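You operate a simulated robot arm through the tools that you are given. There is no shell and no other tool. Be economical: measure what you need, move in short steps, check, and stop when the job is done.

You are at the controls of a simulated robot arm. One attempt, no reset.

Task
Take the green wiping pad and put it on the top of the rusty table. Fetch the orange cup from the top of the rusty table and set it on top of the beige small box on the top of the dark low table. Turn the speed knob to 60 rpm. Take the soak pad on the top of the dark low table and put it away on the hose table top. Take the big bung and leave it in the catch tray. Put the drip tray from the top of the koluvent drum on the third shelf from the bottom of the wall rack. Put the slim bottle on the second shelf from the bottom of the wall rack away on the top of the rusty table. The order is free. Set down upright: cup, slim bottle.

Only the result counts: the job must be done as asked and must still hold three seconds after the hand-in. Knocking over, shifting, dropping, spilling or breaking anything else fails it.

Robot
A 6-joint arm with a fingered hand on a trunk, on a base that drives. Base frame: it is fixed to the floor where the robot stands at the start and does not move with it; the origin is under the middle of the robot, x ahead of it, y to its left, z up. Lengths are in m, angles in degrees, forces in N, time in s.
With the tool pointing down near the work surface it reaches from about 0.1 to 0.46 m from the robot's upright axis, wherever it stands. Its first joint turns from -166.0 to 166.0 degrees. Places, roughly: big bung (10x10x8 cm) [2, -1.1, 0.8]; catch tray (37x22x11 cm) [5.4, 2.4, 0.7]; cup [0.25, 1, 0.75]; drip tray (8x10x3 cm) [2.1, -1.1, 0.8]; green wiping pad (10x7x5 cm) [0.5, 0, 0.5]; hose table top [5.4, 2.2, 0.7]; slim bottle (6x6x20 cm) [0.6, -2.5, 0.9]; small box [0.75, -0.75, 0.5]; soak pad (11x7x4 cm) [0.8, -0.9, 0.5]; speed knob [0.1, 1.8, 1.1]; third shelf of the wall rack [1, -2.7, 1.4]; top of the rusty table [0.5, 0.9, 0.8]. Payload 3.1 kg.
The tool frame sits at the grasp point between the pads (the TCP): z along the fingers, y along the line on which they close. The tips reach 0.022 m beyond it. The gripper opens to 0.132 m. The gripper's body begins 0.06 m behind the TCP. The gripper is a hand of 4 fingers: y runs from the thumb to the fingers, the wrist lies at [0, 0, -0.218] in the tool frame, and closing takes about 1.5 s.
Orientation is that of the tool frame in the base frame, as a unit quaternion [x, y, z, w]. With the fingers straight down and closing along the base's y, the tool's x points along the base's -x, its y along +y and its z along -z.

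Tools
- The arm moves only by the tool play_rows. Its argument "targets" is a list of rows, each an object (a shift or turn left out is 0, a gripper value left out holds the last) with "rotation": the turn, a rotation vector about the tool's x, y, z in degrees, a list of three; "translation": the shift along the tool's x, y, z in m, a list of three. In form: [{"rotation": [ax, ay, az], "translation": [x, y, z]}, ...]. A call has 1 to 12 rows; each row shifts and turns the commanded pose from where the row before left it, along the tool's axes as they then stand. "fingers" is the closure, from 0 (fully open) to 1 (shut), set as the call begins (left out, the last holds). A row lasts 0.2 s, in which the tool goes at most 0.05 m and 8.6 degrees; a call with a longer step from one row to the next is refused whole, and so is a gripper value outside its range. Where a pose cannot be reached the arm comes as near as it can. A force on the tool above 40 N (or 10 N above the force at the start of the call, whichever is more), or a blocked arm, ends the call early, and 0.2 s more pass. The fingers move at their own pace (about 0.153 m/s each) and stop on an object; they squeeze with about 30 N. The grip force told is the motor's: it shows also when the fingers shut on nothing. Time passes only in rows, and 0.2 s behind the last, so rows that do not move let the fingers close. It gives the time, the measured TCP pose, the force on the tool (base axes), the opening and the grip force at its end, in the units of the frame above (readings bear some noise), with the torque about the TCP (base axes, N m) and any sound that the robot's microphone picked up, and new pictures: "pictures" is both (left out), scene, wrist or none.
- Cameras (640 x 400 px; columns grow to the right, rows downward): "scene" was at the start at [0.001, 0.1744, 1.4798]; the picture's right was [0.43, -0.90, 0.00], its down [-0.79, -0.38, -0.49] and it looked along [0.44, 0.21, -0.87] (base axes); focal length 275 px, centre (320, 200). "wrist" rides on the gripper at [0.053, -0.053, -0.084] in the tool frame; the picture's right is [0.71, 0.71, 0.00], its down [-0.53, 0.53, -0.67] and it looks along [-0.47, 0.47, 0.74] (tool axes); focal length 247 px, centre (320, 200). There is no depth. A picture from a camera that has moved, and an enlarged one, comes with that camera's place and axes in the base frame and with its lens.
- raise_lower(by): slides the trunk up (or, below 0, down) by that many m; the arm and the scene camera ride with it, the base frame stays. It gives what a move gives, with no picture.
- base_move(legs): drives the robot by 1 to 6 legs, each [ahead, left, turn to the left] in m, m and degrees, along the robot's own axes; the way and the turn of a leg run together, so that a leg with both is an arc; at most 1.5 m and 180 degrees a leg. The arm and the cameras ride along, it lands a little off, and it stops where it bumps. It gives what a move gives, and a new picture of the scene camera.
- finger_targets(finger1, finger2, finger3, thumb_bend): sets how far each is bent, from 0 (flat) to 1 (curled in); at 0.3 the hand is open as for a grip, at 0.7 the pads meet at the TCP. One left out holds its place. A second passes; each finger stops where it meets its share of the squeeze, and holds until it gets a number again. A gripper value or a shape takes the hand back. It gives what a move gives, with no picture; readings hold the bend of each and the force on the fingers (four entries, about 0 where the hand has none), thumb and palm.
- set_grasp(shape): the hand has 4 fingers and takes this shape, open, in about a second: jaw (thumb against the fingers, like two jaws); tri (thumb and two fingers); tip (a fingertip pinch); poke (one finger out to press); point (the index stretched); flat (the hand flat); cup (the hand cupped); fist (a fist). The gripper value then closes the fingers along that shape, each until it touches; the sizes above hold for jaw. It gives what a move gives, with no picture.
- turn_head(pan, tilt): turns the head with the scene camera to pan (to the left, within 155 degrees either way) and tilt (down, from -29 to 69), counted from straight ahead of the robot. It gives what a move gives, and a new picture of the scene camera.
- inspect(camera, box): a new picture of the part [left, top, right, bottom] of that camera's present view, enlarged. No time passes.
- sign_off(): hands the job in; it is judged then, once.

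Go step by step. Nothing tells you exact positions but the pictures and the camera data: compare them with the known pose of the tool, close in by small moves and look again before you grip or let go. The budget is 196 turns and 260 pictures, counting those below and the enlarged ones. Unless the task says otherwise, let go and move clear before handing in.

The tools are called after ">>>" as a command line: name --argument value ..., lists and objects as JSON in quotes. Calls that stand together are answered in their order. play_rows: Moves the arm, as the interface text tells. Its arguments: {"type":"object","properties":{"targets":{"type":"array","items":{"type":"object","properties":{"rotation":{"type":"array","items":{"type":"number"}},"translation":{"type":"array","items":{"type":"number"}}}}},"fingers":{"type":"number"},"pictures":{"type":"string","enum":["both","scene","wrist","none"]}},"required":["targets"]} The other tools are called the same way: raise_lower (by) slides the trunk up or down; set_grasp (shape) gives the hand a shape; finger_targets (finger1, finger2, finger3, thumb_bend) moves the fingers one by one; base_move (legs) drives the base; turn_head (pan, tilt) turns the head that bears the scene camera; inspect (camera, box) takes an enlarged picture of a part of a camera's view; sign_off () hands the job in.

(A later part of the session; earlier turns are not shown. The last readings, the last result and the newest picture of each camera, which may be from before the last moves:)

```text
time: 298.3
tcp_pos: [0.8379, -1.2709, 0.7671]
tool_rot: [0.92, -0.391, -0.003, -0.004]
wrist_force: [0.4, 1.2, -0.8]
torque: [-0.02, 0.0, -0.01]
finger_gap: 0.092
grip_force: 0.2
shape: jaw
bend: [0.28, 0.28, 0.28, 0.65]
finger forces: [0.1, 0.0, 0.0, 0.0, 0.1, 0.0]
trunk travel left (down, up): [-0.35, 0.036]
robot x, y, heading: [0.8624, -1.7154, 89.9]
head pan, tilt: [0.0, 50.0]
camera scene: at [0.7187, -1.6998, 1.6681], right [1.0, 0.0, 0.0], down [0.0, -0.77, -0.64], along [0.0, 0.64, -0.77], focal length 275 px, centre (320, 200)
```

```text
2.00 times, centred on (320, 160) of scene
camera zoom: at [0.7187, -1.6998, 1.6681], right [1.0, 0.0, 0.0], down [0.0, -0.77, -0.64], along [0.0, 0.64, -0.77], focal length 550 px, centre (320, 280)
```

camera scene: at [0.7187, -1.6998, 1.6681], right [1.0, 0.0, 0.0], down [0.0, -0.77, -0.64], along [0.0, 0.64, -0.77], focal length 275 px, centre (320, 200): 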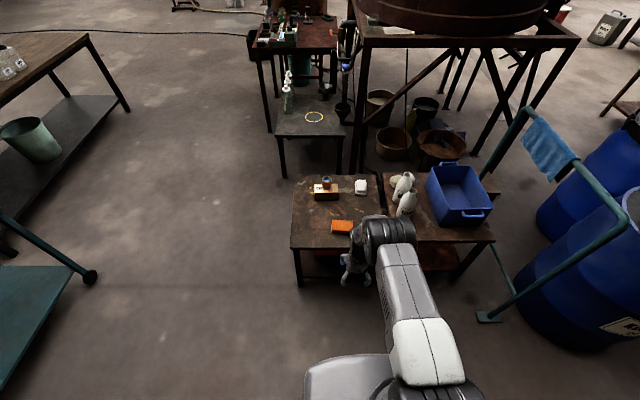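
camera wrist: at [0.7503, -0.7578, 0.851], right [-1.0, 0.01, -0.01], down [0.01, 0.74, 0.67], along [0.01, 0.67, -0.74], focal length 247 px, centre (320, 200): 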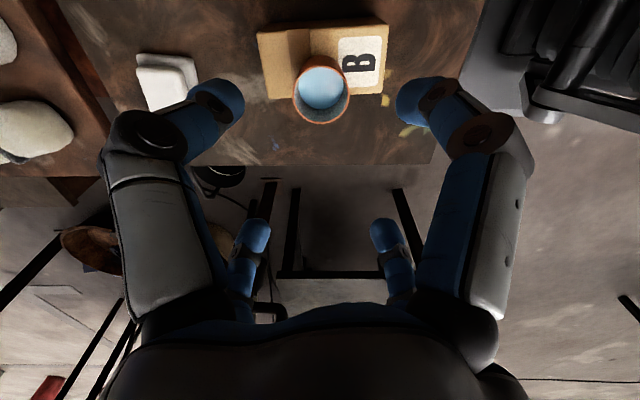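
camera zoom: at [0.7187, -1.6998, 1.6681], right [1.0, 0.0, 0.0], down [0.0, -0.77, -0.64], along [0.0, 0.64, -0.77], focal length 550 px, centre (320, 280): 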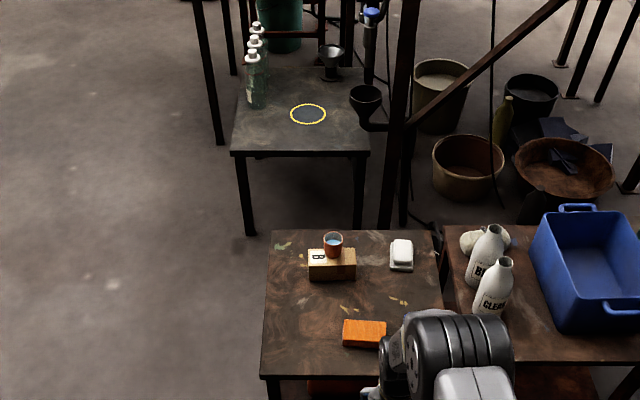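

The orange block is plain (11×7×4), unlike the stepped wiping pads, so it is the soak pad, at about (0.83, −0.925). I align the hand with it and drive up to the table.

>>> play_rows --targets '[{"rotation": [0, 0, -8]}, {"rotation": [0, 0, -8]}, {"rotation": [0, 0, -8]}, {"rotation": [0, 0, -8]}, {"rotation": [0, 0, -8]}, {"rotation": [0, 0, -6]}]' --fingers 0 --pictures "none"

>>> base_move --legs '[[0.37, 0, 0]]'

>>> play_rows --targets '[{}]' --pictures "wrist"

```text
time: 299.7
tcp_pos: [0.8297, -1.2722, 0.7665]
tool_rot: [1.0, -0.002, 0.007, -0.005]
wrist_force: [0.0, 0.3, 0.7]
torque: [-0.01, 0.01, 0.0]
finger_gap: 0.132
grip_force: 0.1
shape: jaw
bend: [0.3, 0.3, 0.3, 0.3]
finger forces: [0.1, 0.1, 0.0, 0.1, 0.0, 0.1]
out of reach, approached as far as the arm can: row 6
trunk travel left (down, up): [-0.35, 0.036]
robot x, y, heading: [0.8655, -1.713, 89.8]
head pan, tilt: [0.0, 50.0]
```

```text
time: 302.1
tcp_pos: [0.8293, -0.9048, 0.7665]
tool_rot: [1.0, -0.004, 0.008, -0.004]
wrist_force: [0.5, 0.0, -0.1]
torque: [0.01, 0.0, 0.03]
finger_gap: 0.132
grip_force: 0.0
shape: jaw
bend: [0.3, 0.3, 0.3, 0.3]
finger forces: [0.1, 0.0, 0.0, 0.0, 0.1, 0.0]
trunk travel left (down, up): [-0.35, 0.036]
robot x, y, heading: [0.8667, -1.3451, 89.9]
head pan, tilt: [0.0, 50.0]
camera scene: at [0.7184, -1.3313, 1.6681], right [1.0, 0.0, 0.0], down [0.0, -0.77, -0.64], along [0.0, 0.64, -0.77], focal length 275 px, centre (320, 200)
```

scene: 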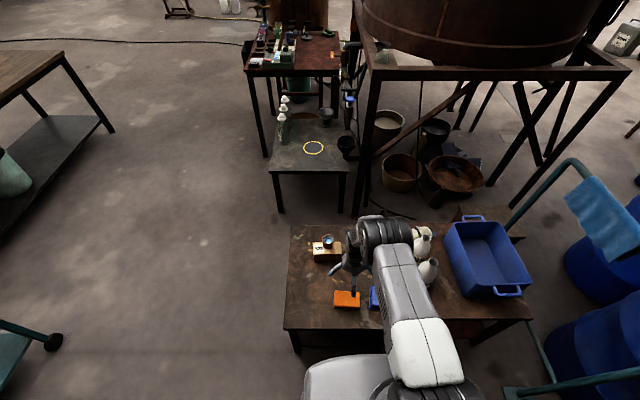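

```text
time: 302.5
tcp_pos: [0.83, -0.9056, 0.7676]
tool_rot: [1.0, -0.003, 0.008, -0.005]
wrist_force: [-0.2, 0.0, -0.5]
torque: [-0.04, 0.01, -0.02]
finger_gap: 0.132
grip_force: 0.0
shape: jaw
bend: [0.3, 0.3, 0.3, 0.3]
finger forces: [0.0, 0.1, 0.1, 0.1, 0.0, 0.0]
trunk travel left (down, up): [-0.35, 0.036]
robot x, y, heading: [0.8611, -1.3482, 90.1]
head pan, tilt: [0.0, 50.0]
camera wrist: at [0.8826, -0.8519, 0.8526], right [0.7, -0.71, 0.0], down [-0.54, -0.53, 0.65], along [-0.46, -0.46, -0.76], focal length 247 px, centre (320, 200)
```

wrist: 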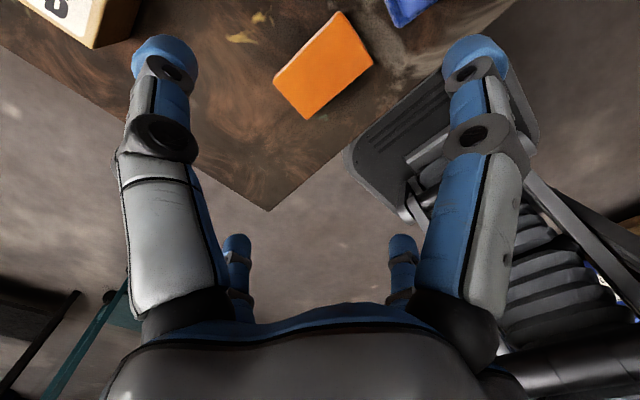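

The pad (≈0.834, −0.908) is right below the hand. I descend with the trunk by 0.2 and check.

>>> raise_lower --by -0.2

>>> play_rows --targets '[{"translation": [0.004, 0, 0]}]' --pictures "wrist"

```text
time: 304.6
tcp_pos: [0.8297, -0.9053, 0.5671]
tool_rot: [1.0, -0.004, 0.008, -0.004]
wrist_force: [0.6, -0.9, -0.5]
torque: [-0.01, -0.01, 0.01]
finger_gap: 0.1317
grip_force: 0.1
shape: jaw
bend: [0.3, 0.3, 0.3, 0.3]
finger forces: [0.1, 0.0, 0.0, 0.0, 0.1, 0.0]
trunk travel left (down, up): [-0.15, 0.236]
robot x, y, heading: [0.8628, -1.3483, 90.4]
head pan, tilt: [0.0, 50.0]
```

```text
time: 305.0
tcp_pos: [0.8332, -0.9048, 0.5666]
tool_rot: [1.0, -0.003, 0.008, -0.005]
wrist_force: [0.2, -0.1, 0.5]
torque: [-0.02, -0.01, 0.01]
finger_gap: 0.132
grip_force: 0.1
shape: jaw
bend: [0.3, 0.3, 0.3, 0.3]
finger forces: [0.0, 0.0, 0.1, 0.0, 0.0, 0.0]
trunk travel left (down, up): [-0.15, 0.236]
robot x, y, heading: [0.8642, -1.3492, 90.2]
head pan, tilt: [0.0, 50.0]
camera wrist: at [0.8861, -0.8519, 0.6526], right [0.7, -0.71, 0.01], down [-0.54, -0.53, 0.65], along [-0.46, -0.46, -0.76], focal length 247 px, centre (320, 200)
```

wrist: 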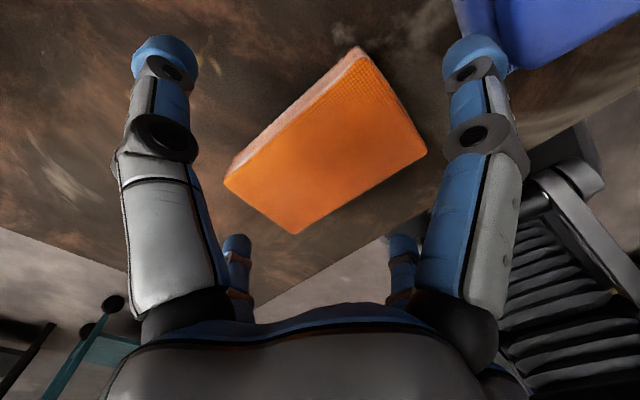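

The soak pad spans x 0.775–0.881, y −0.945–−0.878. The blue pad is close on the right, so I centre, pre-close slightly and lower.

>>> play_rows --targets '[{"translation": [-0.005, 0.006, 0]}, {}]' --fingers 0.07 --pictures "none"

>>> raise_lower --by -0.04

>>> play_rows --targets '[{}]' --pictures "wrist"

```text
time: 305.6
tcp_pos: [0.8298, -0.9116, 0.5676]
tool_rot: [1.0, -0.003, 0.008, -0.005]
wrist_force: [0.2, -0.8, 0.4]
torque: [0.0, 0.01, -0.01]
finger_gap: 0.123
grip_force: 0.1
shape: jaw
bend: [0.26, 0.26, 0.26, 0.27]
finger forces: [0.0, 0.0, 0.1, 0.0, 0.0, 0.0]
trunk travel left (down, up): [-0.15, 0.236]
robot x, y, heading: [0.8641, -1.3503, 90.3]
head pan, tilt: [0.0, 50.0]
```

```text
time: 306.5
tcp_pos: [0.8295, -0.9117, 0.5265]
tool_rot: [1.0, -0.003, 0.008, -0.006]
wrist_force: [0.4, 0.0, 0.0]
torque: [0.02, -0.01, 0.0]
finger_gap: 0.1228
grip_force: 0.0
shape: jaw
bend: [0.26, 0.26, 0.26, 0.27]
finger forces: [0.0, 0.1, 0.0, 0.0, 0.0, 0.1]
trunk travel left (down, up): [-0.11, 0.276]
robot x, y, heading: [0.8646, -1.3483, 89.8]
head pan, tilt: [0.0, 50.0]
```

```text
time: 306.9
tcp_pos: [0.828, -0.9111, 0.5265]
tool_rot: [1.0, -0.004, 0.008, -0.006]
wrist_force: [0.4, 0.0, 0.1]
torque: [-0.01, -0.03, -0.01]
finger_gap: 0.1228
grip_force: 0.0
shape: jaw
bend: [0.26, 0.26, 0.26, 0.27]
finger forces: [0.0, 0.1, 0.1, 0.0, 0.0, 0.0]
trunk travel left (down, up): [-0.11, 0.276]
robot x, y, heading: [0.8669, -1.3441, 90.0]
head pan, tilt: [0.0, 50.0]
camera wrist: at [0.8817, -0.8575, 0.6121], right [0.7, -0.71, 0.0], down [-0.54, -0.53, 0.65], along [-0.46, -0.46, -0.76], focal length 247 px, centre (320, 200)
```

wrist: 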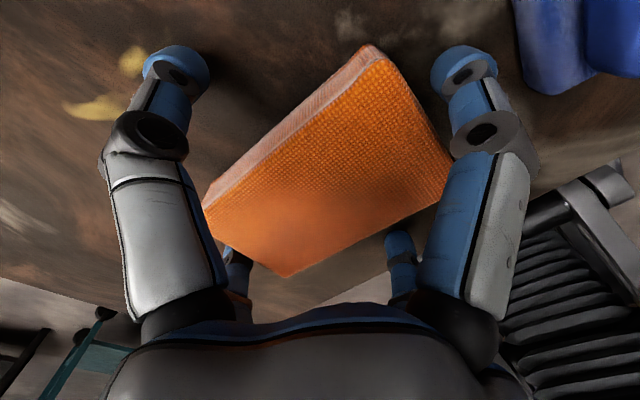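

>>> raise_lower --by -0.017

>>> play_rows --targets '[{}, {}, {}, {}, {}, {}, {}, {}]' --fingers 1 --pictures "wrist"

```text
time: 307.3
tcp_pos: [0.829, -0.9046, 0.52]
tool_rot: [1.0, -0.003, 0.007, -0.011]
wrist_force: [2.7, -2.4, 19.5]
torque: [-0.77, 0.67, 0.21]
finger_gap: 0.1232
grip_force: 0.0
shape: jaw
bend: [0.25, 0.19, 0.21, 0.27]
finger forces: [0.9, 8.5, 9.7, 0.0, 0.1, 0.0]
trunk travel left (down, up): [-0.098, 0.287]
robot x, y, heading: [0.8622, -1.3462, 89.9]
head pan, tilt: [0.0, 50.0]
stopped: the force on the tool passed its limit at 52 N (the readings are from after the stop); the commanded pose is now the measured one
```

```text
time: 307.9
tcp_pos: [0.8292, -0.9049, 0.5213]
tool_rot: [1.0, -0.004, 0.006, -0.013]
wrist_force: [-0.4, -6.6, 22.7]
torque: [-0.69, 0.41, 0.12]
finger_gap: 0.072
grip_force: 29.4
shape: jaw
bend: [0.27, 0.31, 0.21, 0.66]
finger forces: [35.2, 35.2, 41.3, 0.1, 24.6, 0.0]
trunk travel left (down, up): [-0.098, 0.287]
robot x, y, heading: [0.8641, -1.3523, 90.1]
head pan, tilt: [0.0, 50.0]
stopped in row 2: the force on the tool passed its limit at 42 N (the readings are from after the stop); the commanded pose is now the measured one
camera wrist: at [0.8813, -0.8527, 0.608], right [0.7, -0.71, -0.01], down [-0.54, -0.54, 0.65], along [-0.46, -0.45, -0.76], focal length 247 px, centre (320, 200)
```

wrist: 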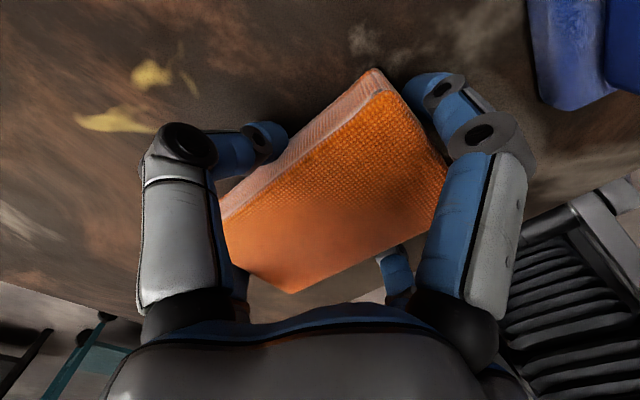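

The fingers have closed around the pad (gap 0.072). I let them settle and lift with the trunk.

>>> play_rows --targets '[{}, {}, {}]' --pictures "none"

>>> raise_lower --by 0.1

>>> play_rows --targets '[{}]' --pictures "wrist"

```text
time: 308.7
tcp_pos: [0.8282, -0.9044, 0.5207]
tool_rot: [1.0, -0.005, 0.007, -0.014]
wrist_force: [-0.3, -6.3, 34.2]
torque: [-0.96, 0.46, 0.11]
finger_gap: 0.0717
grip_force: 30.1
shape: jaw
bend: [0.27, 0.31, 0.21, 0.66]
finger forces: [37.2, 39.8, 43.6, 0.1, 24.4, 0.0]
trunk travel left (down, up): [-0.098, 0.287]
robot x, y, heading: [0.8643, -1.3477, 90.1]
head pan, tilt: [0.0, 50.0]
```

```text
time: 310.1
tcp_pos: [0.8284, -0.9046, 0.619]
tool_rot: [1.0, -0.003, 0.007, -0.012]
wrist_force: [-0.1, -1.0, -0.6]
torque: [-0.02, -0.03, 0.02]
finger_gap: 0.072
grip_force: 29.9
shape: jaw
bend: [0.27, 0.32, 0.21, 0.66]
finger forces: [33.2, 26.1, 34.8, 0.0, 25.8, 0.1]
trunk travel left (down, up): [-0.198, 0.187]
robot x, y, heading: [0.8617, -1.3444, 90.3]
head pan, tilt: [0.0, 50.0]
```

```text
time: 310.5
tcp_pos: [0.8291, -0.9042, 0.62]
tool_rot: [1.0, -0.003, 0.007, -0.01]
wrist_force: [-1.0, 0.7, -1.0]
torque: [-0.02, 0.02, 0.02]
finger_gap: 0.0717
grip_force: 29.8
shape: jaw
bend: [0.27, 0.32, 0.21, 0.66]
finger forces: [33.2, 26.0, 35.0, 0.0, 25.8, 0.0]
trunk travel left (down, up): [-0.198, 0.187]
robot x, y, heading: [0.8642, -1.3518, 90.2]
head pan, tilt: [0.0, 50.0]
camera wrist: at [0.8812, -0.852, 0.706], right [0.7, -0.71, -0.01], down [-0.54, -0.54, 0.65], along [-0.46, -0.45, -0.76], focal length 247 px, centre (320, 200)
```

wrist: 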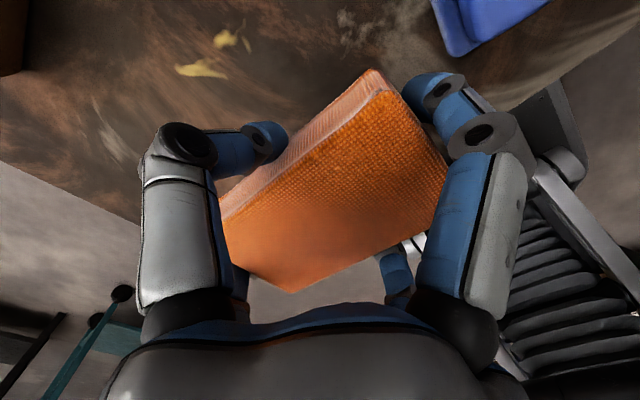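

The soak pad is held. I raise it and drive east along the corridor and up to the gap by the jerrycan, as before.

>>> raise_lower --by 0.17

>>> base_move --legs '[[-0.4, 0, 0], [0, 0, -90], [1.5, 0, 0], [1.11, 0, 0], [0, 0, 90], [1.0, 0, 0]]'

>>> turn_head --pan 0 --tilt 30

```text
time: 312.4
tcp_pos: [0.8276, -0.9036, 0.7893]
tool_rot: [1.0, -0.003, 0.008, -0.011]
wrist_force: [1.1, 0.9, 0.4]
torque: [-0.01, 0.02, 0.0]
finger_gap: 0.072
grip_force: 29.7
shape: jaw
bend: [0.27, 0.32, 0.21, 0.66]
finger forces: [33.1, 26.1, 34.9, 0.0, 25.8, 0.0]
trunk travel left (down, up): [-0.368, 0.017]
robot x, y, heading: [0.8643, -1.3419, 90.1]
head pan, tilt: [0.0, 50.0]
```

```text
time: 339.6
tcp_pos: [3.4147, -0.3129, 0.7903]
tool_rot: [1.0, 0.001, 0.008, -0.011]
wrist_force: [0.6, 0.4, -0.1]
torque: [0.01, 0.03, 0.04]
finger_gap: 0.0716
grip_force: 30.1
shape: jaw
bend: [0.27, 0.32, 0.21, 0.66]
finger forces: [32.6, 25.6, 34.7, 0.1, 25.5, 0.0]
trunk travel left (down, up): [-0.368, 0.017]
robot x, y, heading: [3.4545, -0.7579, 90.7]
head pan, tilt: [0.0, 50.0]
camera scene: at [3.3089, -0.7427, 1.6863], right [1.0, 0.01, 0.0], down [0.01, -0.77, -0.64], along [-0.01, 0.64, -0.77], focal length 275 px, centre (320, 200)
```

scene: 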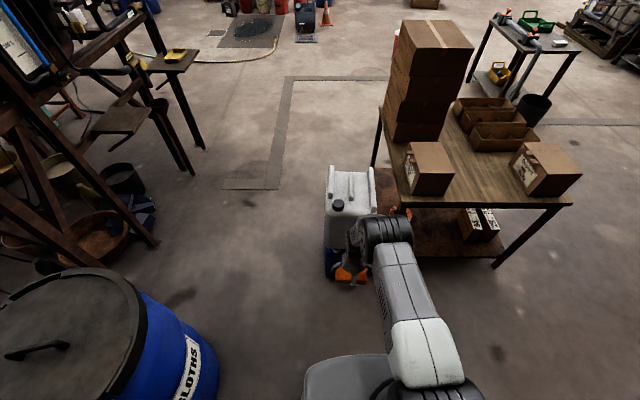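

```text
time: 340.4
tcp_pos: [3.4158, -0.3149, 0.7895]
tool_rot: [1.0, 0.0, 0.008, -0.012]
wrist_force: [0.3, 0.1, 0.2]
torque: [0.01, 0.01, 0.0]
finger_gap: 0.0717
grip_force: 30.4
shape: jaw
bend: [0.27, 0.32, 0.21, 0.66]
finger forces: [32.6, 25.5, 34.7, 0.1, 25.5, 0.0]
trunk travel left (down, up): [-0.368, 0.017]
robot x, y, heading: [3.4525, -0.7551, 90.7]
head pan, tilt: [0.0, 30.0]
camera scene: at [3.3088, -0.7297, 1.7158], right [1.0, 0.01, 0.0], down [0.0, -0.5, -0.87], along [-0.01, 0.87, -0.5], focal length 275 px, centre (320, 200)
```

scene: 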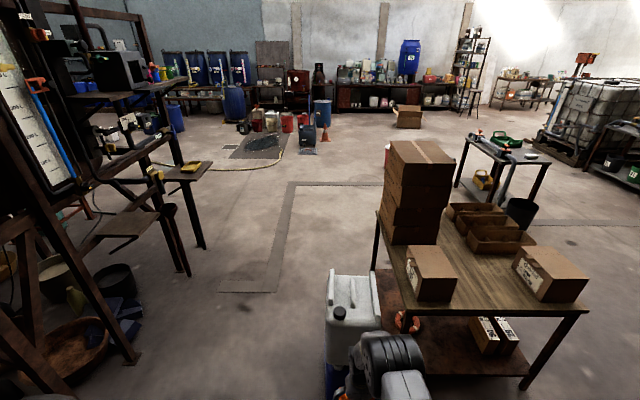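

I pass the jerrycan diagonally, go north, then turn east towards the hose table.

>>> base_move --legs '[[0, 0, 44.3], [0, -0.087, 0], [1.1, 0, 0], [0, 0, -45], [1.5, 0, 0], [0, 0, -90]]'

>>> turn_head --pan 10 --tilt 25

>>> inspect --camera "scene" --box '[230, 100, 410, 240]'

```text
time: 361.7
tcp_pos: [3.191, 1.6116, 0.7902]
tool_rot: [-0.698, 0.716, -0.013, 0.003]
wrist_force: [-0.3, -0.8, 0.1]
torque: [0.01, 0.0, 0.0]
finger_gap: 0.0715
grip_force: 30.1
shape: jaw
bend: [0.27, 0.33, 0.21, 0.66]
finger forces: [32.0, 25.1, 34.6, 0.1, 25.6, 0.0]
trunk travel left (down, up): [-0.368, 0.017]
robot x, y, heading: [2.7486, 1.5845, -0.9]
head pan, tilt: [0.0, 30.0]
camera scene: at [2.7827, 1.7299, 1.7159], right [-0.02, -1.0, 0.0], down [-0.5, 0.01, -0.87], along [0.87, -0.02, -0.5], focal length 275 px, centre (320, 200)
```

scene: 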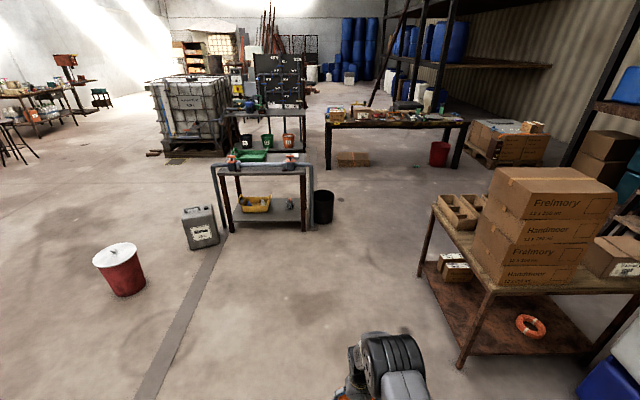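

```text
time: 362.4
tcp_pos: [3.1928, 1.6127, 0.7895]
tool_rot: [-0.698, 0.716, -0.013, 0.003]
wrist_force: [0.0, 0.8, -0.8]
torque: [-0.01, 0.0, -0.02]
finger_gap: 0.0717
grip_force: 30.2
shape: jaw
bend: [0.27, 0.33, 0.21, 0.66]
finger forces: [32.0, 25.0, 34.5, 0.1, 25.5, 0.0]
trunk travel left (down, up): [-0.368, 0.017]
robot x, y, heading: [2.7425, 1.5845, -1.2]
head pan, tilt: [10.0, 25.0]
camera scene: at [2.7832, 1.7459, 1.7238], right [0.15, -0.99, 0.0], down [-0.42, -0.07, -0.91], along [0.9, 0.14, -0.42], focal length 275 px, centre (320, 200)
```

scene: 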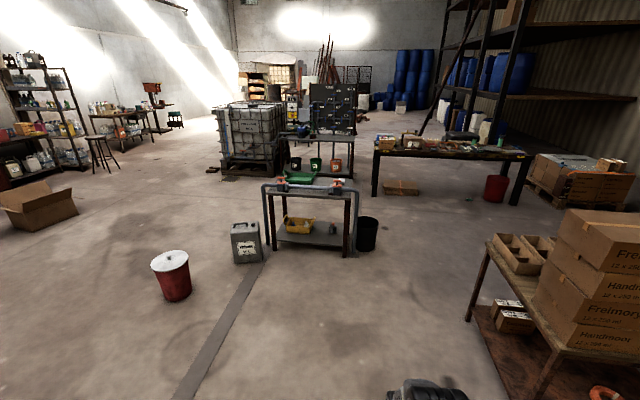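

```text
2.86 times, centred on (320, 170) of scene
camera zoom: at [2.7832, 1.7459, 1.7238], right [0.15, -0.99, 0.0], down [-0.42, -0.07, -0.91], along [0.9, 0.14, -0.42], focal length 786 px, centre (320, 286)
```

zoom: 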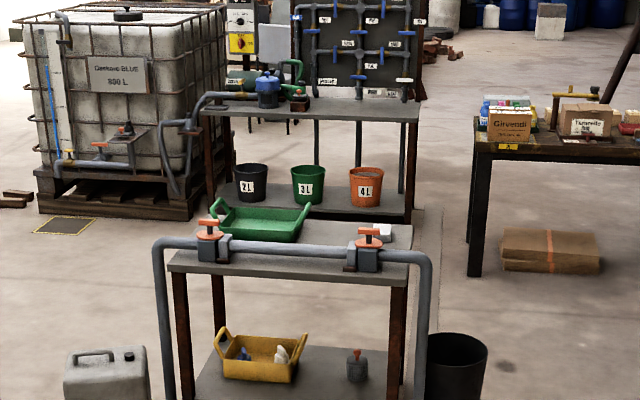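

This is the hose table: pipe along its west edge, the green catch tray at (5.45, 2.39), bin at its south end. I approach it from its free east side.

>>> base_move --legs '[[0, 0, 1.2], [1.5, -0.13, 0], [0.6, -0.3, 0], [1.05, 0, 0], [0, 0, 180], [0, -0.95, 0]]'

>>> turn_head --pan 0 --tilt 45

```text
refused: leg 2 is longer than a leg can be; nothing moved
```

```text
time: 363.3
tcp_pos: [3.1925, 1.6112, 0.7894]
tool_rot: [-0.698, 0.716, -0.013, 0.003]
wrist_force: [0.7, -0.2, 0.4]
torque: [-0.01, -0.02, 0.01]
finger_gap: 0.0713
grip_force: 30.2
shape: jaw
bend: [0.27, 0.33, 0.21, 0.66]
finger forces: [32.0, 25.1, 34.5, 0.0, 25.7, 0.0]
trunk travel left (down, up): [-0.368, 0.017]
robot x, y, heading: [2.7467, 1.5828, -1.1]
head pan, tilt: [0.0, 45.0]
camera scene: at [2.7735, 1.7302, 1.6933], right [-0.02, -1.0, 0.0], down [-0.71, 0.01, -0.71], along [0.71, -0.01, -0.71], focal length 275 px, centre (320, 200)
```

scene: 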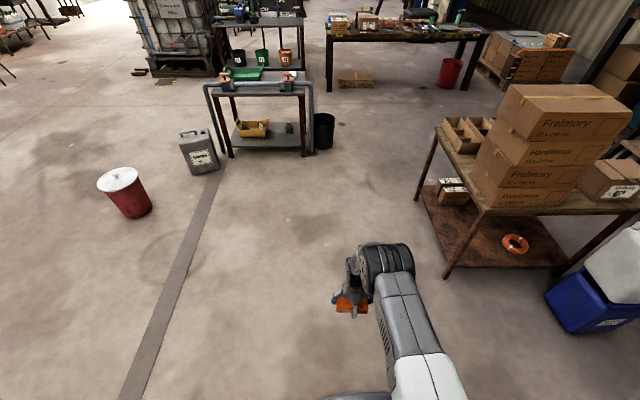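

>>> base_move --legs '[[0, 0, 1.2], [1.45, -0.13, 0], [0.65, -0.3, 0], [1.05, 0, 0], [0, 0, 180], [0, -0.95, 0]]'

>>> turn_head --pan 0 --tilt 50

```text
time: 391.2
tcp_pos: [5.4699, 2.1066, 0.7896]
tool_rot: [0.715, 0.699, -0.003, -0.013]
wrist_force: [0.4, 0.0, -0.1]
torque: [0.0, -0.01, -0.03]
finger_gap: 0.071
grip_force: 30.3
shape: jaw
bend: [0.27, 0.33, 0.21, 0.66]
finger forces: [31.4, 24.5, 34.2, 0.0, 25.3, 0.0]
trunk travel left (down, up): [-0.368, 0.017]
robot x, y, heading: [5.9121, 2.1323, 179.1]
head pan, tilt: [0.0, 45.0]
camera scene: at [5.8912, 1.9854, 1.6933], right [0.02, 1.0, 0.0], down [0.71, -0.01, -0.71], along [-0.71, 0.01, -0.71], focal length 275 px, centre (320, 200)
```

scene: 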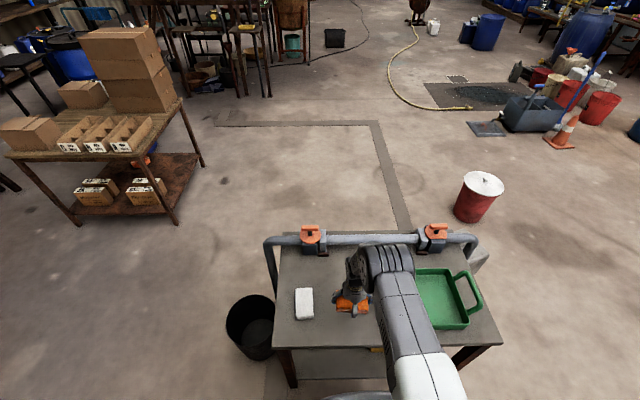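

```text
time: 391.9
tcp_pos: [5.4706, 2.105, 0.7896]
tool_rot: [0.716, 0.698, -0.003, -0.013]
wrist_force: [0.7, 0.1, 0.0]
torque: [0.03, -0.02, 0.0]
finger_gap: 0.0711
grip_force: 30.1
shape: jaw
bend: [0.27, 0.33, 0.21, 0.66]
finger forces: [31.4, 24.6, 34.3, 0.1, 25.3, 0.1]
trunk travel left (down, up): [-0.368, 0.017]
robot x, y, heading: [5.9138, 2.1328, 178.8]
head pan, tilt: [0.0, 50.0]
camera scene: at [5.8955, 1.985, 1.6864], right [0.02, 1.0, 0.0], down [0.77, -0.01, -0.64], along [-0.64, 0.01, -0.77], focal length 275 px, centre (320, 200)
```

scene: 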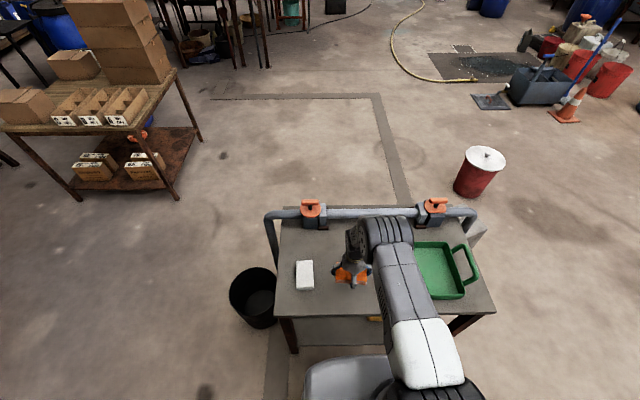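

The pad hangs over free table between the white block and the catch tray at (5.47, 2.105). I lower it here with the trunk.

>>> raise_lower --by -0.04

>>> play_rows --targets '[{}]' --pictures "wrist"

```text
time: 392.7
tcp_pos: [5.4703, 2.1055, 0.7493]
tool_rot: [0.716, 0.698, -0.003, -0.014]
wrist_force: [0.4, 0.4, -1.0]
torque: [0.0, 0.01, 0.01]
finger_gap: 0.071
grip_force: 29.8
shape: jaw
bend: [0.27, 0.33, 0.21, 0.66]
finger forces: [31.4, 24.6, 34.4, 0.1, 25.3, 0.0]
trunk travel left (down, up): [-0.328, 0.057]
robot x, y, heading: [5.9113, 2.1348, 178.8]
head pan, tilt: [0.0, 50.0]
```

```text
time: 393.1
tcp_pos: [5.4697, 2.1057, 0.7498]
tool_rot: [0.716, 0.698, -0.003, -0.013]
wrist_force: [-1.0, 1.1, -0.6]
torque: [0.02, -0.01, 0.0]
finger_gap: 0.0712
grip_force: 29.9
shape: jaw
bend: [0.27, 0.33, 0.21, 0.66]
finger forces: [31.4, 24.6, 34.3, 0.1, 25.3, 0.0]
trunk travel left (down, up): [-0.328, 0.057]
robot x, y, heading: [5.917, 2.1335, 179.1]
head pan, tilt: [0.0, 50.0]
camera wrist: at [5.4202, 2.1607, 0.8361], right [0.72, 0.69, -0.01], down [0.53, -0.55, 0.65], along [0.44, -0.47, -0.76], focal length 247 px, centre (320, 200)
```

wrist: 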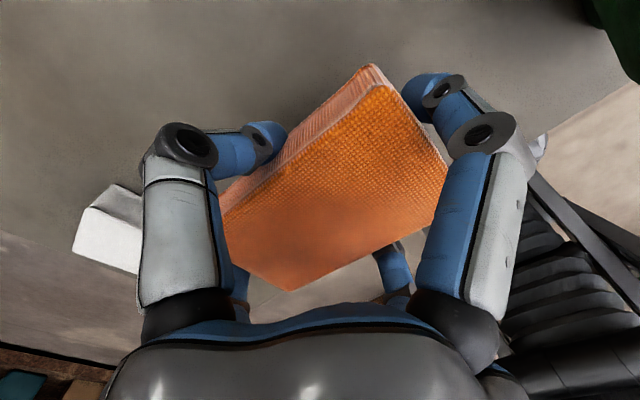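

>>> raise_lower --by -0.02

>>> raise_lower --by -0.012

```text
time: 393.8
tcp_pos: [5.4705, 2.1067, 0.7294]
tool_rot: [0.716, 0.698, -0.003, -0.013]
wrist_force: [0.0, 0.3, -0.1]
torque: [-0.01, 0.01, -0.03]
finger_gap: 0.0711
grip_force: 29.5
shape: jaw
bend: [0.27, 0.33, 0.21, 0.66]
finger forces: [31.4, 24.5, 34.3, 0.1, 25.2, 0.0]
trunk travel left (down, up): [-0.308, 0.077]
robot x, y, heading: [5.9132, 2.1337, 179.2]
head pan, tilt: [0.0, 50.0]
```

```text
time: 394.4
tcp_pos: [5.4689, 2.1053, 0.7165]
tool_rot: [0.716, 0.698, -0.003, -0.013]
wrist_force: [0.5, 0.2, 0.0]
torque: [-0.01, 0.02, 0.0]
finger_gap: 0.0712
grip_force: 30.3
shape: jaw
bend: [0.27, 0.33, 0.21, 0.66]
finger forces: [31.4, 24.6, 34.4, 0.1, 25.3, 0.1]
trunk travel left (down, up): [-0.296, 0.089]
robot x, y, heading: [5.9119, 2.1359, 178.9]
head pan, tilt: [0.0, 50.0]
```

>>> raise_lower --by -0.012

>>> raise_lower --by -0.01

>>> play_rows --targets '[{}]' --pictures "wrist"

```text
time: 395.0
tcp_pos: [5.469, 2.1068, 0.7053]
tool_rot: [0.716, 0.698, -0.003, -0.012]
wrist_force: [0.9, -0.2, -0.3]
torque: [-0.02, 0.0, 0.01]
finger_gap: 0.0713
grip_force: 30.3
shape: jaw
bend: [0.27, 0.33, 0.21, 0.66]
finger forces: [31.2, 24.6, 34.3, 0.1, 25.2, 0.0]
trunk travel left (down, up): [-0.284, 0.101]
robot x, y, heading: [5.9159, 2.1325, 179.0]
head pan, tilt: [0.0, 50.0]
```

```text
time: 395.4
tcp_pos: [5.4701, 2.1069, 0.7016]
tool_rot: [0.716, 0.698, -0.002, -0.012]
wrist_force: [8.5, 0.2, 21.0]
torque: [-0.54, -0.57, 0.23]
finger_gap: 0.0711
grip_force: 29.3
shape: jaw
bend: [0.27, 0.33, 0.21, 0.66]
finger forces: [33.7, 33.5, 43.9, 0.0, 24.8, 0.1]
trunk travel left (down, up): [-0.277, 0.108]
robot x, y, heading: [5.9102, 2.1324, 179.3]
head pan, tilt: [0.0, 50.0]
stopped: the force on the tool passed its limit at 49 N (the readings are from after the stop); the commanded pose is now the measured one
```

```text
time: 395.8
tcp_pos: [5.4704, 2.1065, 0.7009]
tool_rot: [0.716, 0.698, -0.004, -0.014]
wrist_force: [5.8, 0.0, 17.2]
torque: [-0.34, -0.62, 0.13]
finger_gap: 0.0712
grip_force: 30.5
shape: jaw
bend: [0.27, 0.33, 0.21, 0.66]
finger forces: [33.3, 35.0, 40.1, 0.1, 24.8, 0.0]
trunk travel left (down, up): [-0.277, 0.108]
robot x, y, heading: [5.9109, 2.1324, 178.9]
head pan, tilt: [0.0, 50.0]
camera wrist: at [5.4203, 2.1608, 0.788], right [0.72, 0.69, -0.01], down [0.53, -0.55, 0.65], along [0.44, -0.47, -0.76], focal length 247 px, centre (320, 200)
```

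wrist: 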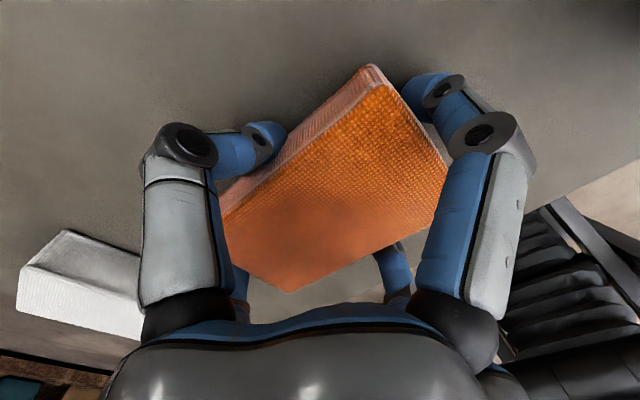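

It rests on the table. I release and raise.

>>> raise_lower --by 0.003

>>> play_rows --targets '[{}, {}, {}, {}, {}]' --fingers 0 --pictures "none"

>>> raise_lower --by 0.1

>>> play_rows --targets '[{}]' --pictures "both"

```text
time: 396.3
tcp_pos: [5.469, 2.1057, 0.7029]
tool_rot: [0.716, 0.698, -0.003, -0.013]
wrist_force: [-0.3, -0.7, -0.8]
torque: [-0.03, 0.01, 0.0]
finger_gap: 0.071
grip_force: 29.7
shape: jaw
bend: [0.27, 0.33, 0.21, 0.66]
finger forces: [32.8, 25.0, 35.7, 0.0, 25.4, 0.0]
trunk travel left (down, up): [-0.28, 0.105]
robot x, y, heading: [5.9133, 2.1335, 179.1]
head pan, tilt: [0.0, 50.0]
```

```text
time: 397.1
tcp_pos: [5.4638, 2.1068, 0.7066]
tool_rot: [0.716, 0.698, -0.007, -0.016]
wrist_force: [-0.3, 0.3, -0.6]
torque: [0.0, -0.04, 0.02]
finger_gap: 0.132
grip_force: 0.0
shape: jaw
bend: [0.3, 0.3, 0.3, 0.3]
finger forces: [0.1, 0.0, 0.1, 0.0, 0.1, 0.0]
trunk travel left (down, up): [-0.28, 0.105]
robot x, y, heading: [5.9154, 2.1349, 178.9]
head pan, tilt: [0.0, 50.0]
stopped in row 3: the force on the tool passed its limit at 41 N (the readings are from after the stop); the commanded pose is now the measured one
```

```text
time: 398.4
tcp_pos: [5.4632, 2.1057, 0.8071]
tool_rot: [0.716, 0.698, -0.006, -0.017]
wrist_force: [-0.5, 0.4, 0.3]
torque: [-0.02, -0.02, 0.0]
finger_gap: 0.1317
grip_force: 0.0
shape: jaw
bend: [0.3, 0.3, 0.3, 0.3]
finger forces: [0.0, 0.0, 0.0, 0.0, 0.0, 0.1]
trunk travel left (down, up): [-0.38, 0.005]
robot x, y, heading: [5.91, 2.1349, 179.4]
head pan, tilt: [0.0, 50.0]
```

```text
time: 398.8
tcp_pos: [5.4637, 2.1061, 0.8058]
tool_rot: [0.716, 0.698, -0.006, -0.017]
wrist_force: [0.9, -0.9, -0.1]
torque: [-0.01, 0.01, 0.01]
finger_gap: 0.1321
grip_force: 0.1
shape: jaw
bend: [0.3, 0.3, 0.3, 0.3]
finger forces: [0.1, 0.1, 0.1, 0.0, 0.0, 0.0]
trunk travel left (down, up): [-0.38, 0.005]
robot x, y, heading: [5.913, 2.134, 179.1]
head pan, tilt: [0.0, 50.0]
camera scene: at [5.8954, 1.985, 1.6981], right [0.02, 1.0, 0.0], down [0.77, -0.01, -0.64], along [-0.64, 0.01, -0.77], focal length 275 px, centre (320, 200)
camera wrist: at [5.4151, 2.1606, 0.8937], right [0.72, 0.69, -0.01], down [0.53, -0.55, 0.64], along [0.44, -0.47, -0.77], focal length 247 px, centre (320, 200)
```

scene: 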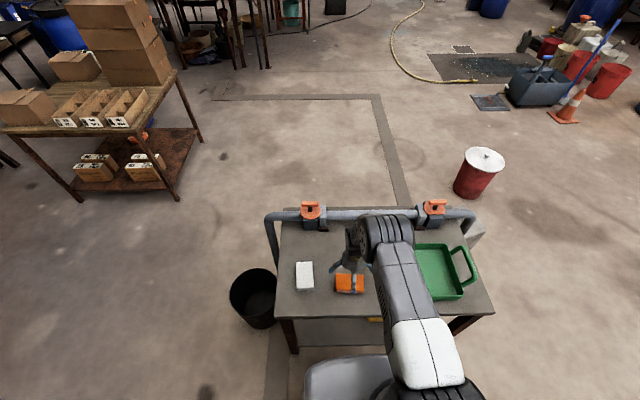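
wrist: 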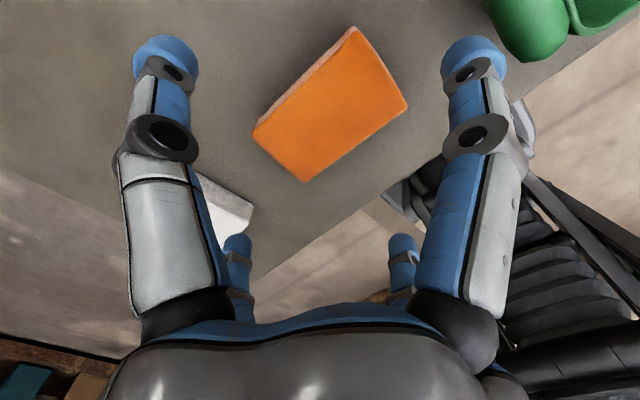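

The soak pad is in place. Next the bung: I tuck the arm in and drive back towards the koluvent drum.

>>> play_rows --targets '[{"translation": [0, 0.03, -0.02]}, {"translation": [0, 0.04, -0.02]}, {"translation": [0, 0.04, -0.02]}, {"translation": [0, 0.04, -0.02]}]' --pictures "none"

>>> base_move --legs '[[0, 0.95, 0], [1.05, 0, 0], [0.65, -0.3, 0], [1.45, -0.1, 0], [0, 0, 91], [1.5, 0, 0]]'

>>> turn_head --pan 20 --tilt 45

```text
time: 399.8
tcp_pos: [5.5964, 2.1067, 0.8721]
tool_rot: [0.719, 0.695, 0.008, -0.022]
wrist_force: [-0.5, 0.0, -0.3]
torque: [0.0, 0.01, -0.02]
finger_gap: 0.1316
grip_force: 0.0
shape: jaw
bend: [0.3, 0.3, 0.3, 0.3]
finger forces: [0.0, 0.1, 0.0, 0.0, 0.0, 0.0]
out of reach, approached as far as the arm can: row 4
trunk travel left (down, up): [-0.38, 0.005]
robot x, y, heading: [5.9144, 2.1334, 179.3]
head pan, tilt: [0.0, 50.0]
```

```text
time: 430.9
tcp_pos: [2.7867, -0.1617, 0.8717]
tool_rot: [0.008, 1.0, -0.011, -0.022]
wrist_force: [0.3, 0.0, -0.2]
torque: [-0.01, -0.02, -0.04]
finger_gap: 0.1319
grip_force: 0.1
shape: jaw
bend: [0.3, 0.3, 0.3, 0.3]
finger forces: [0.0, 0.1, 0.0, 0.0, 0.0, 0.1]
trunk travel left (down, up): [-0.38, 0.005]
robot x, y, heading: [2.758, 0.1566, -90.8]
head pan, tilt: [0.0, 50.0]
camera scene: at [2.9063, 0.1375, 1.6981], right [-1.0, 0.01, 0.0], down [0.01, 0.77, -0.64], along [-0.01, -0.64, -0.77], focal length 275 px, centre (320, 200)
```

scene: 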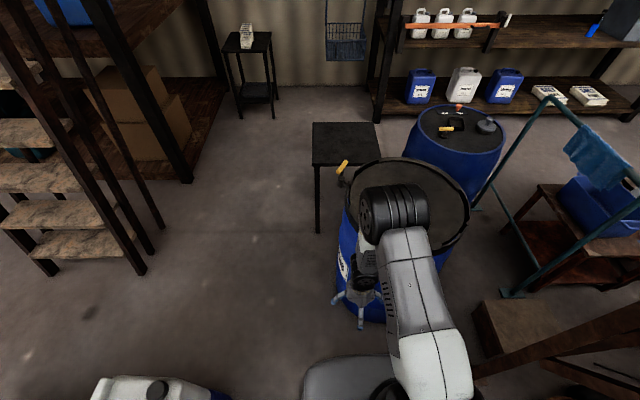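

```text
time: 431.8
tcp_pos: [2.7877, -0.1618, 0.8696]
tool_rot: [0.007, 1.0, -0.011, -0.022]
wrist_force: [0.6, -0.4, 0.5]
torque: [0.01, -0.02, 0.05]
finger_gap: 0.1319
grip_force: 0.0
shape: jaw
bend: [0.3, 0.3, 0.3, 0.3]
finger forces: [0.0, 0.0, 0.1, 0.1, 0.0, 0.1]
trunk travel left (down, up): [-0.38, 0.005]
robot x, y, heading: [2.7596, 0.1561, -90.4]
head pan, tilt: [20.0, 45.0]
camera scene: at [2.934, 0.1381, 1.705], right [-0.94, -0.33, 0.0], down [-0.24, 0.67, -0.71], along [0.24, -0.67, -0.71], focal length 275 px, centre (320, 200)
```

scene: 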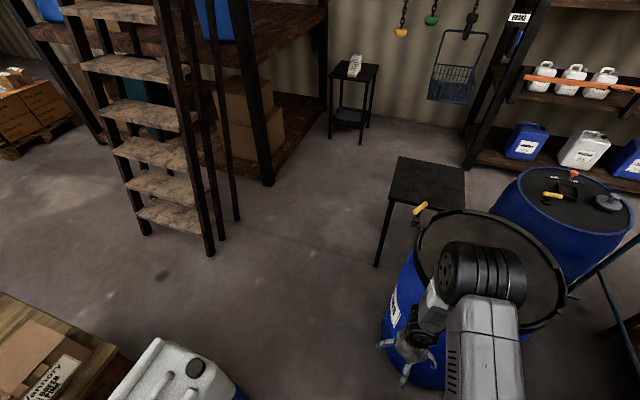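

I go back through the gap and west along the corridor until south of the koluvent drum.

>>> base_move --legs '[[0, 0, 45.5], [1.15, -0.065, 0], [0, 0, -45], [1.08, 0, 0], [0, 0, -90], [1.45, 0, 0]]'

>>> turn_head --pan -70 --tilt 40

>>> inspect --camera "scene" --box '[200, 60, 440, 260]'

```text
time: 457.5
tcp_pos: [1.7532, -1.8197, 0.8708]
tool_rot: [0.707, 0.707, 0.007, -0.023]
wrist_force: [-0.3, -0.7, 0.0]
torque: [-0.01, 0.0, -0.02]
finger_gap: 0.1318
grip_force: 0.0
shape: jaw
bend: [0.3, 0.3, 0.3, 0.3]
finger forces: [0.1, 0.0, 0.0, 0.0, 0.0, 0.1]
trunk travel left (down, up): [-0.38, 0.005]
robot x, y, heading: [2.069, -1.7892, -179.7]
head pan, tilt: [20.0, 45.0]
camera scene: at [2.0568, -1.9636, 1.705], right [-0.35, 0.94, 0.0], down [0.66, 0.25, -0.71], along [-0.66, -0.25, -0.71], focal length 275 px, centre (320, 200)
```

scene: 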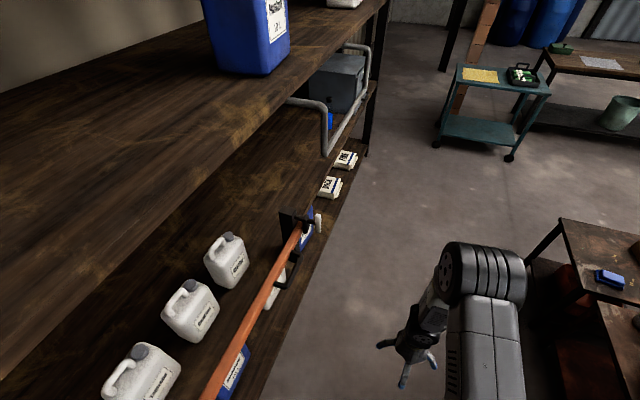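

```text
time: 459.1
tcp_pos: [1.7529, -1.8212, 0.871]
tool_rot: [0.707, 0.706, 0.008, -0.024]
wrist_force: [0.4, 0.2, 0.4]
torque: [-0.03, 0.0, 0.0]
finger_gap: 0.1318
grip_force: 0.1
shape: jaw
bend: [0.3, 0.3, 0.3, 0.3]
finger forces: [0.0, 0.1, 0.0, 0.1, 0.1, 0.0]
trunk travel left (down, up): [-0.38, 0.005]
robot x, y, heading: [2.0695, -1.7888, -179.6]
head pan, tilt: [-70.0, 40.0]
camera scene: at [2.1036, -1.8556, 1.7122], right [0.94, 0.35, 0.0], down [0.22, -0.6, -0.77], along [-0.27, 0.72, -0.64], focal length 275 px, centre (320, 200)
```

scene: 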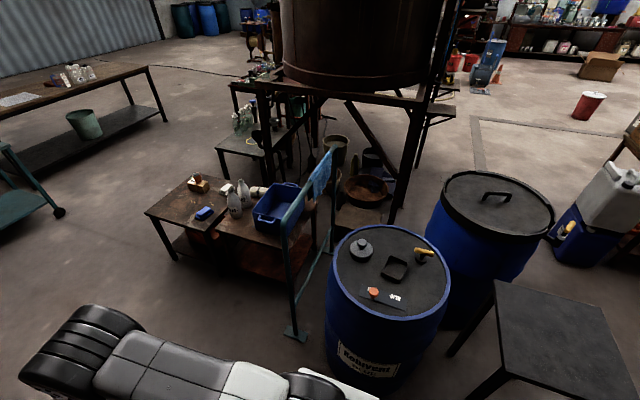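

```text
2.00 times, centred on (320, 160) of scene
camera zoom: at [2.1036, -1.8556, 1.7122], right [0.94, 0.35, 0.0], down [0.22, -0.6, -0.77], along [-0.27, 0.72, -0.64], focal length 550 px, centre (320, 280)
```

zoom: 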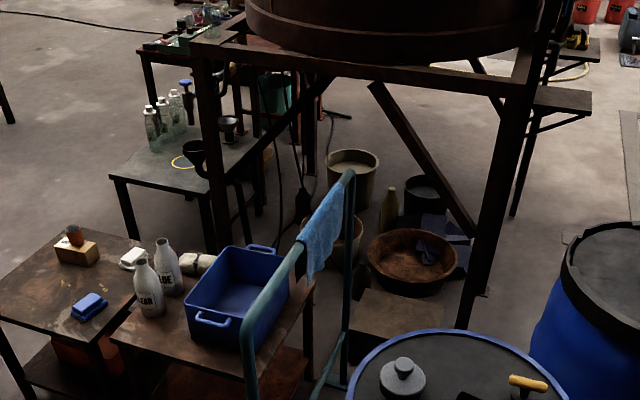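

The bung is at about (2.00, −1.10) on the drum top (z≈0.785), the drip tray at (2.15, −1.13). I position SW of the drum, facing it.

>>> play_rows --targets '[{"translation": [0, 0.01, -0.03]}, {"translation": [0, 0.01, -0.03]}]' --pictures "none"

>>> base_move --legs '[[0.3, 0, 0], [0, 0, -135], [0.16, 0.18, 0]]'

>>> turn_head --pan 0 --tilt 60

```text
time: 459.7
tcp_pos: [1.7742, -1.8234, 0.9316]
tool_rot: [0.707, 0.707, 0.007, -0.023]
wrist_force: [-0.4, 0.0, 1.3]
torque: [0.01, 0.0, -0.01]
finger_gap: 0.1319
grip_force: 0.1
shape: jaw
bend: [0.3, 0.3, 0.3, 0.3]
finger forces: [0.0, 0.0, 0.1, 0.0, 0.0, 0.0]
trunk travel left (down, up): [-0.38, 0.005]
robot x, y, heading: [2.073, -1.7823, -179.6]
head pan, tilt: [-70.0, 40.0]
```

```text
time: 468.8
tcp_pos: [1.951, -1.3136, 0.9311]
tool_rot: [0.919, -0.395, 0.025, -0.003]
wrist_force: [-1.0, 0.2, -1.0]
torque: [0.0, 0.0, -0.01]
finger_gap: 0.1319
grip_force: 0.0
shape: jaw
bend: [0.3, 0.3, 0.3, 0.3]
finger forces: [0.1, 0.0, 0.0, 0.0, 0.1, 0.0]
trunk travel left (down, up): [-0.38, 0.005]
robot x, y, heading: [1.763, -1.5441, 44.0]
head pan, tilt: [-70.0, 40.0]
camera scene: at [1.6938, -1.5192, 1.7122], right [-0.44, -0.9, 0.0], down [-0.58, 0.28, -0.77], along [0.69, -0.34, -0.64], focal length 275 px, centre (320, 200)
```

scene: 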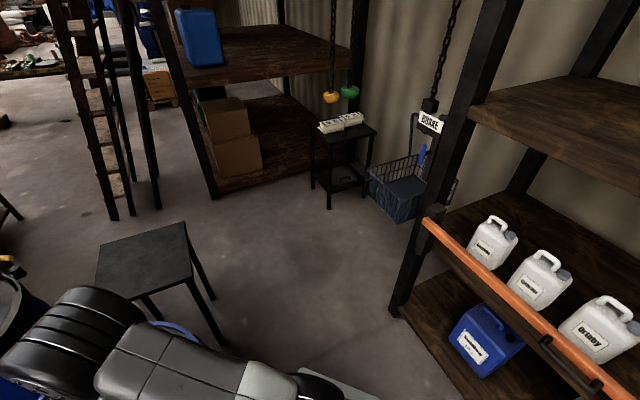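

```text
time: 470.2
tcp_pos: [1.9518, -1.3131, 0.9317]
tool_rot: [0.919, -0.394, 0.024, -0.002]
wrist_force: [0.6, 0.1, 0.2]
torque: [0.02, 0.01, 0.0]
finger_gap: 0.132
grip_force: 0.1
shape: jaw
bend: [0.3, 0.3, 0.3, 0.3]
finger forces: [0.0, 0.0, 0.1, 0.0, 0.0, 0.0]
trunk travel left (down, up): [-0.38, 0.005]
robot x, y, heading: [1.7614, -1.5457, 44.2]
head pan, tilt: [0.0, 60.0]
camera scene: at [1.6654, -1.4363, 1.6855], right [0.69, -0.72, 0.0], down [-0.62, -0.6, -0.5], along [0.36, 0.35, -0.87], focal length 275 px, centre (320, 200)
```

scene: 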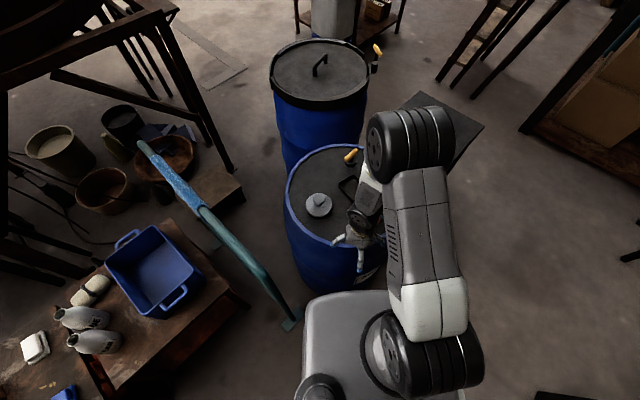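

I zoom on the bung to see its shape.

>>> inspect --camera "scene" --box '[285, 140, 385, 260]'

```text
3.33 times, centred on (335, 200) of scene
camera zoom: at [1.6654, -1.4363, 1.6855], right [0.69, -0.72, 0.0], down [-0.62, -0.6, -0.5], along [0.36, 0.35, -0.87], focal length 917 px, centre (270, 200)
```

zoom: 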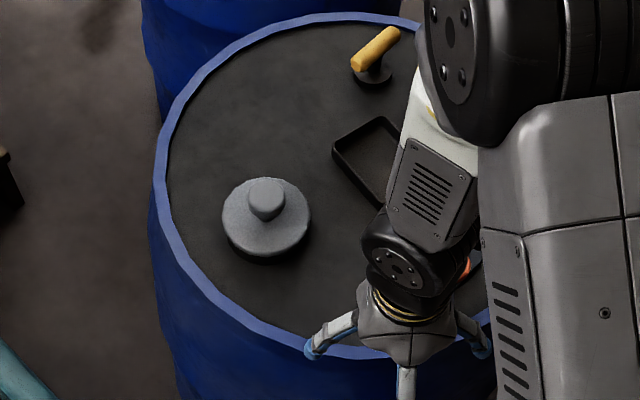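

The bung has a ~3.6 cm knob. I yaw and tilt the tool outward by 25° to extend reach, then look.

>>> play_rows --targets '[{"rotation": [0, 0, -6.1]}, {"rotation": [0, 0, -6.1]}, {"rotation": [0, 0, -6.1]}, {"rotation": [6.25, 0, 0]}, {"rotation": [6.25, 0, 0]}, {"rotation": [6.25, 0, 0]}, {"rotation": [6.25, 0, 0]}]' --fingers 0.3 --pictures "none"

```text
time: 471.8
tcp_pos: [1.961, -1.3236, 0.9337]
tool_rot: [0.967, -0.24, 0.081, -0.023]
wrist_force: [-0.5, -0.4, 0.2]
torque: [-0.02, 0.0, 0.02]
finger_gap: 0.0931
grip_force: 0.0
shape: jaw
bend: [0.28, 0.28, 0.28, 0.65]
finger forces: [0.0, 0.0, 0.0, 0.0, 0.1, 0.0]
out of reach, approached as far as the arm can: row 4, 5, 6, 7
trunk travel left (down, up): [-0.38, 0.005]
robot x, y, heading: [1.7579, -1.5421, 44.1]
head pan, tilt: [0.0, 60.0]
```

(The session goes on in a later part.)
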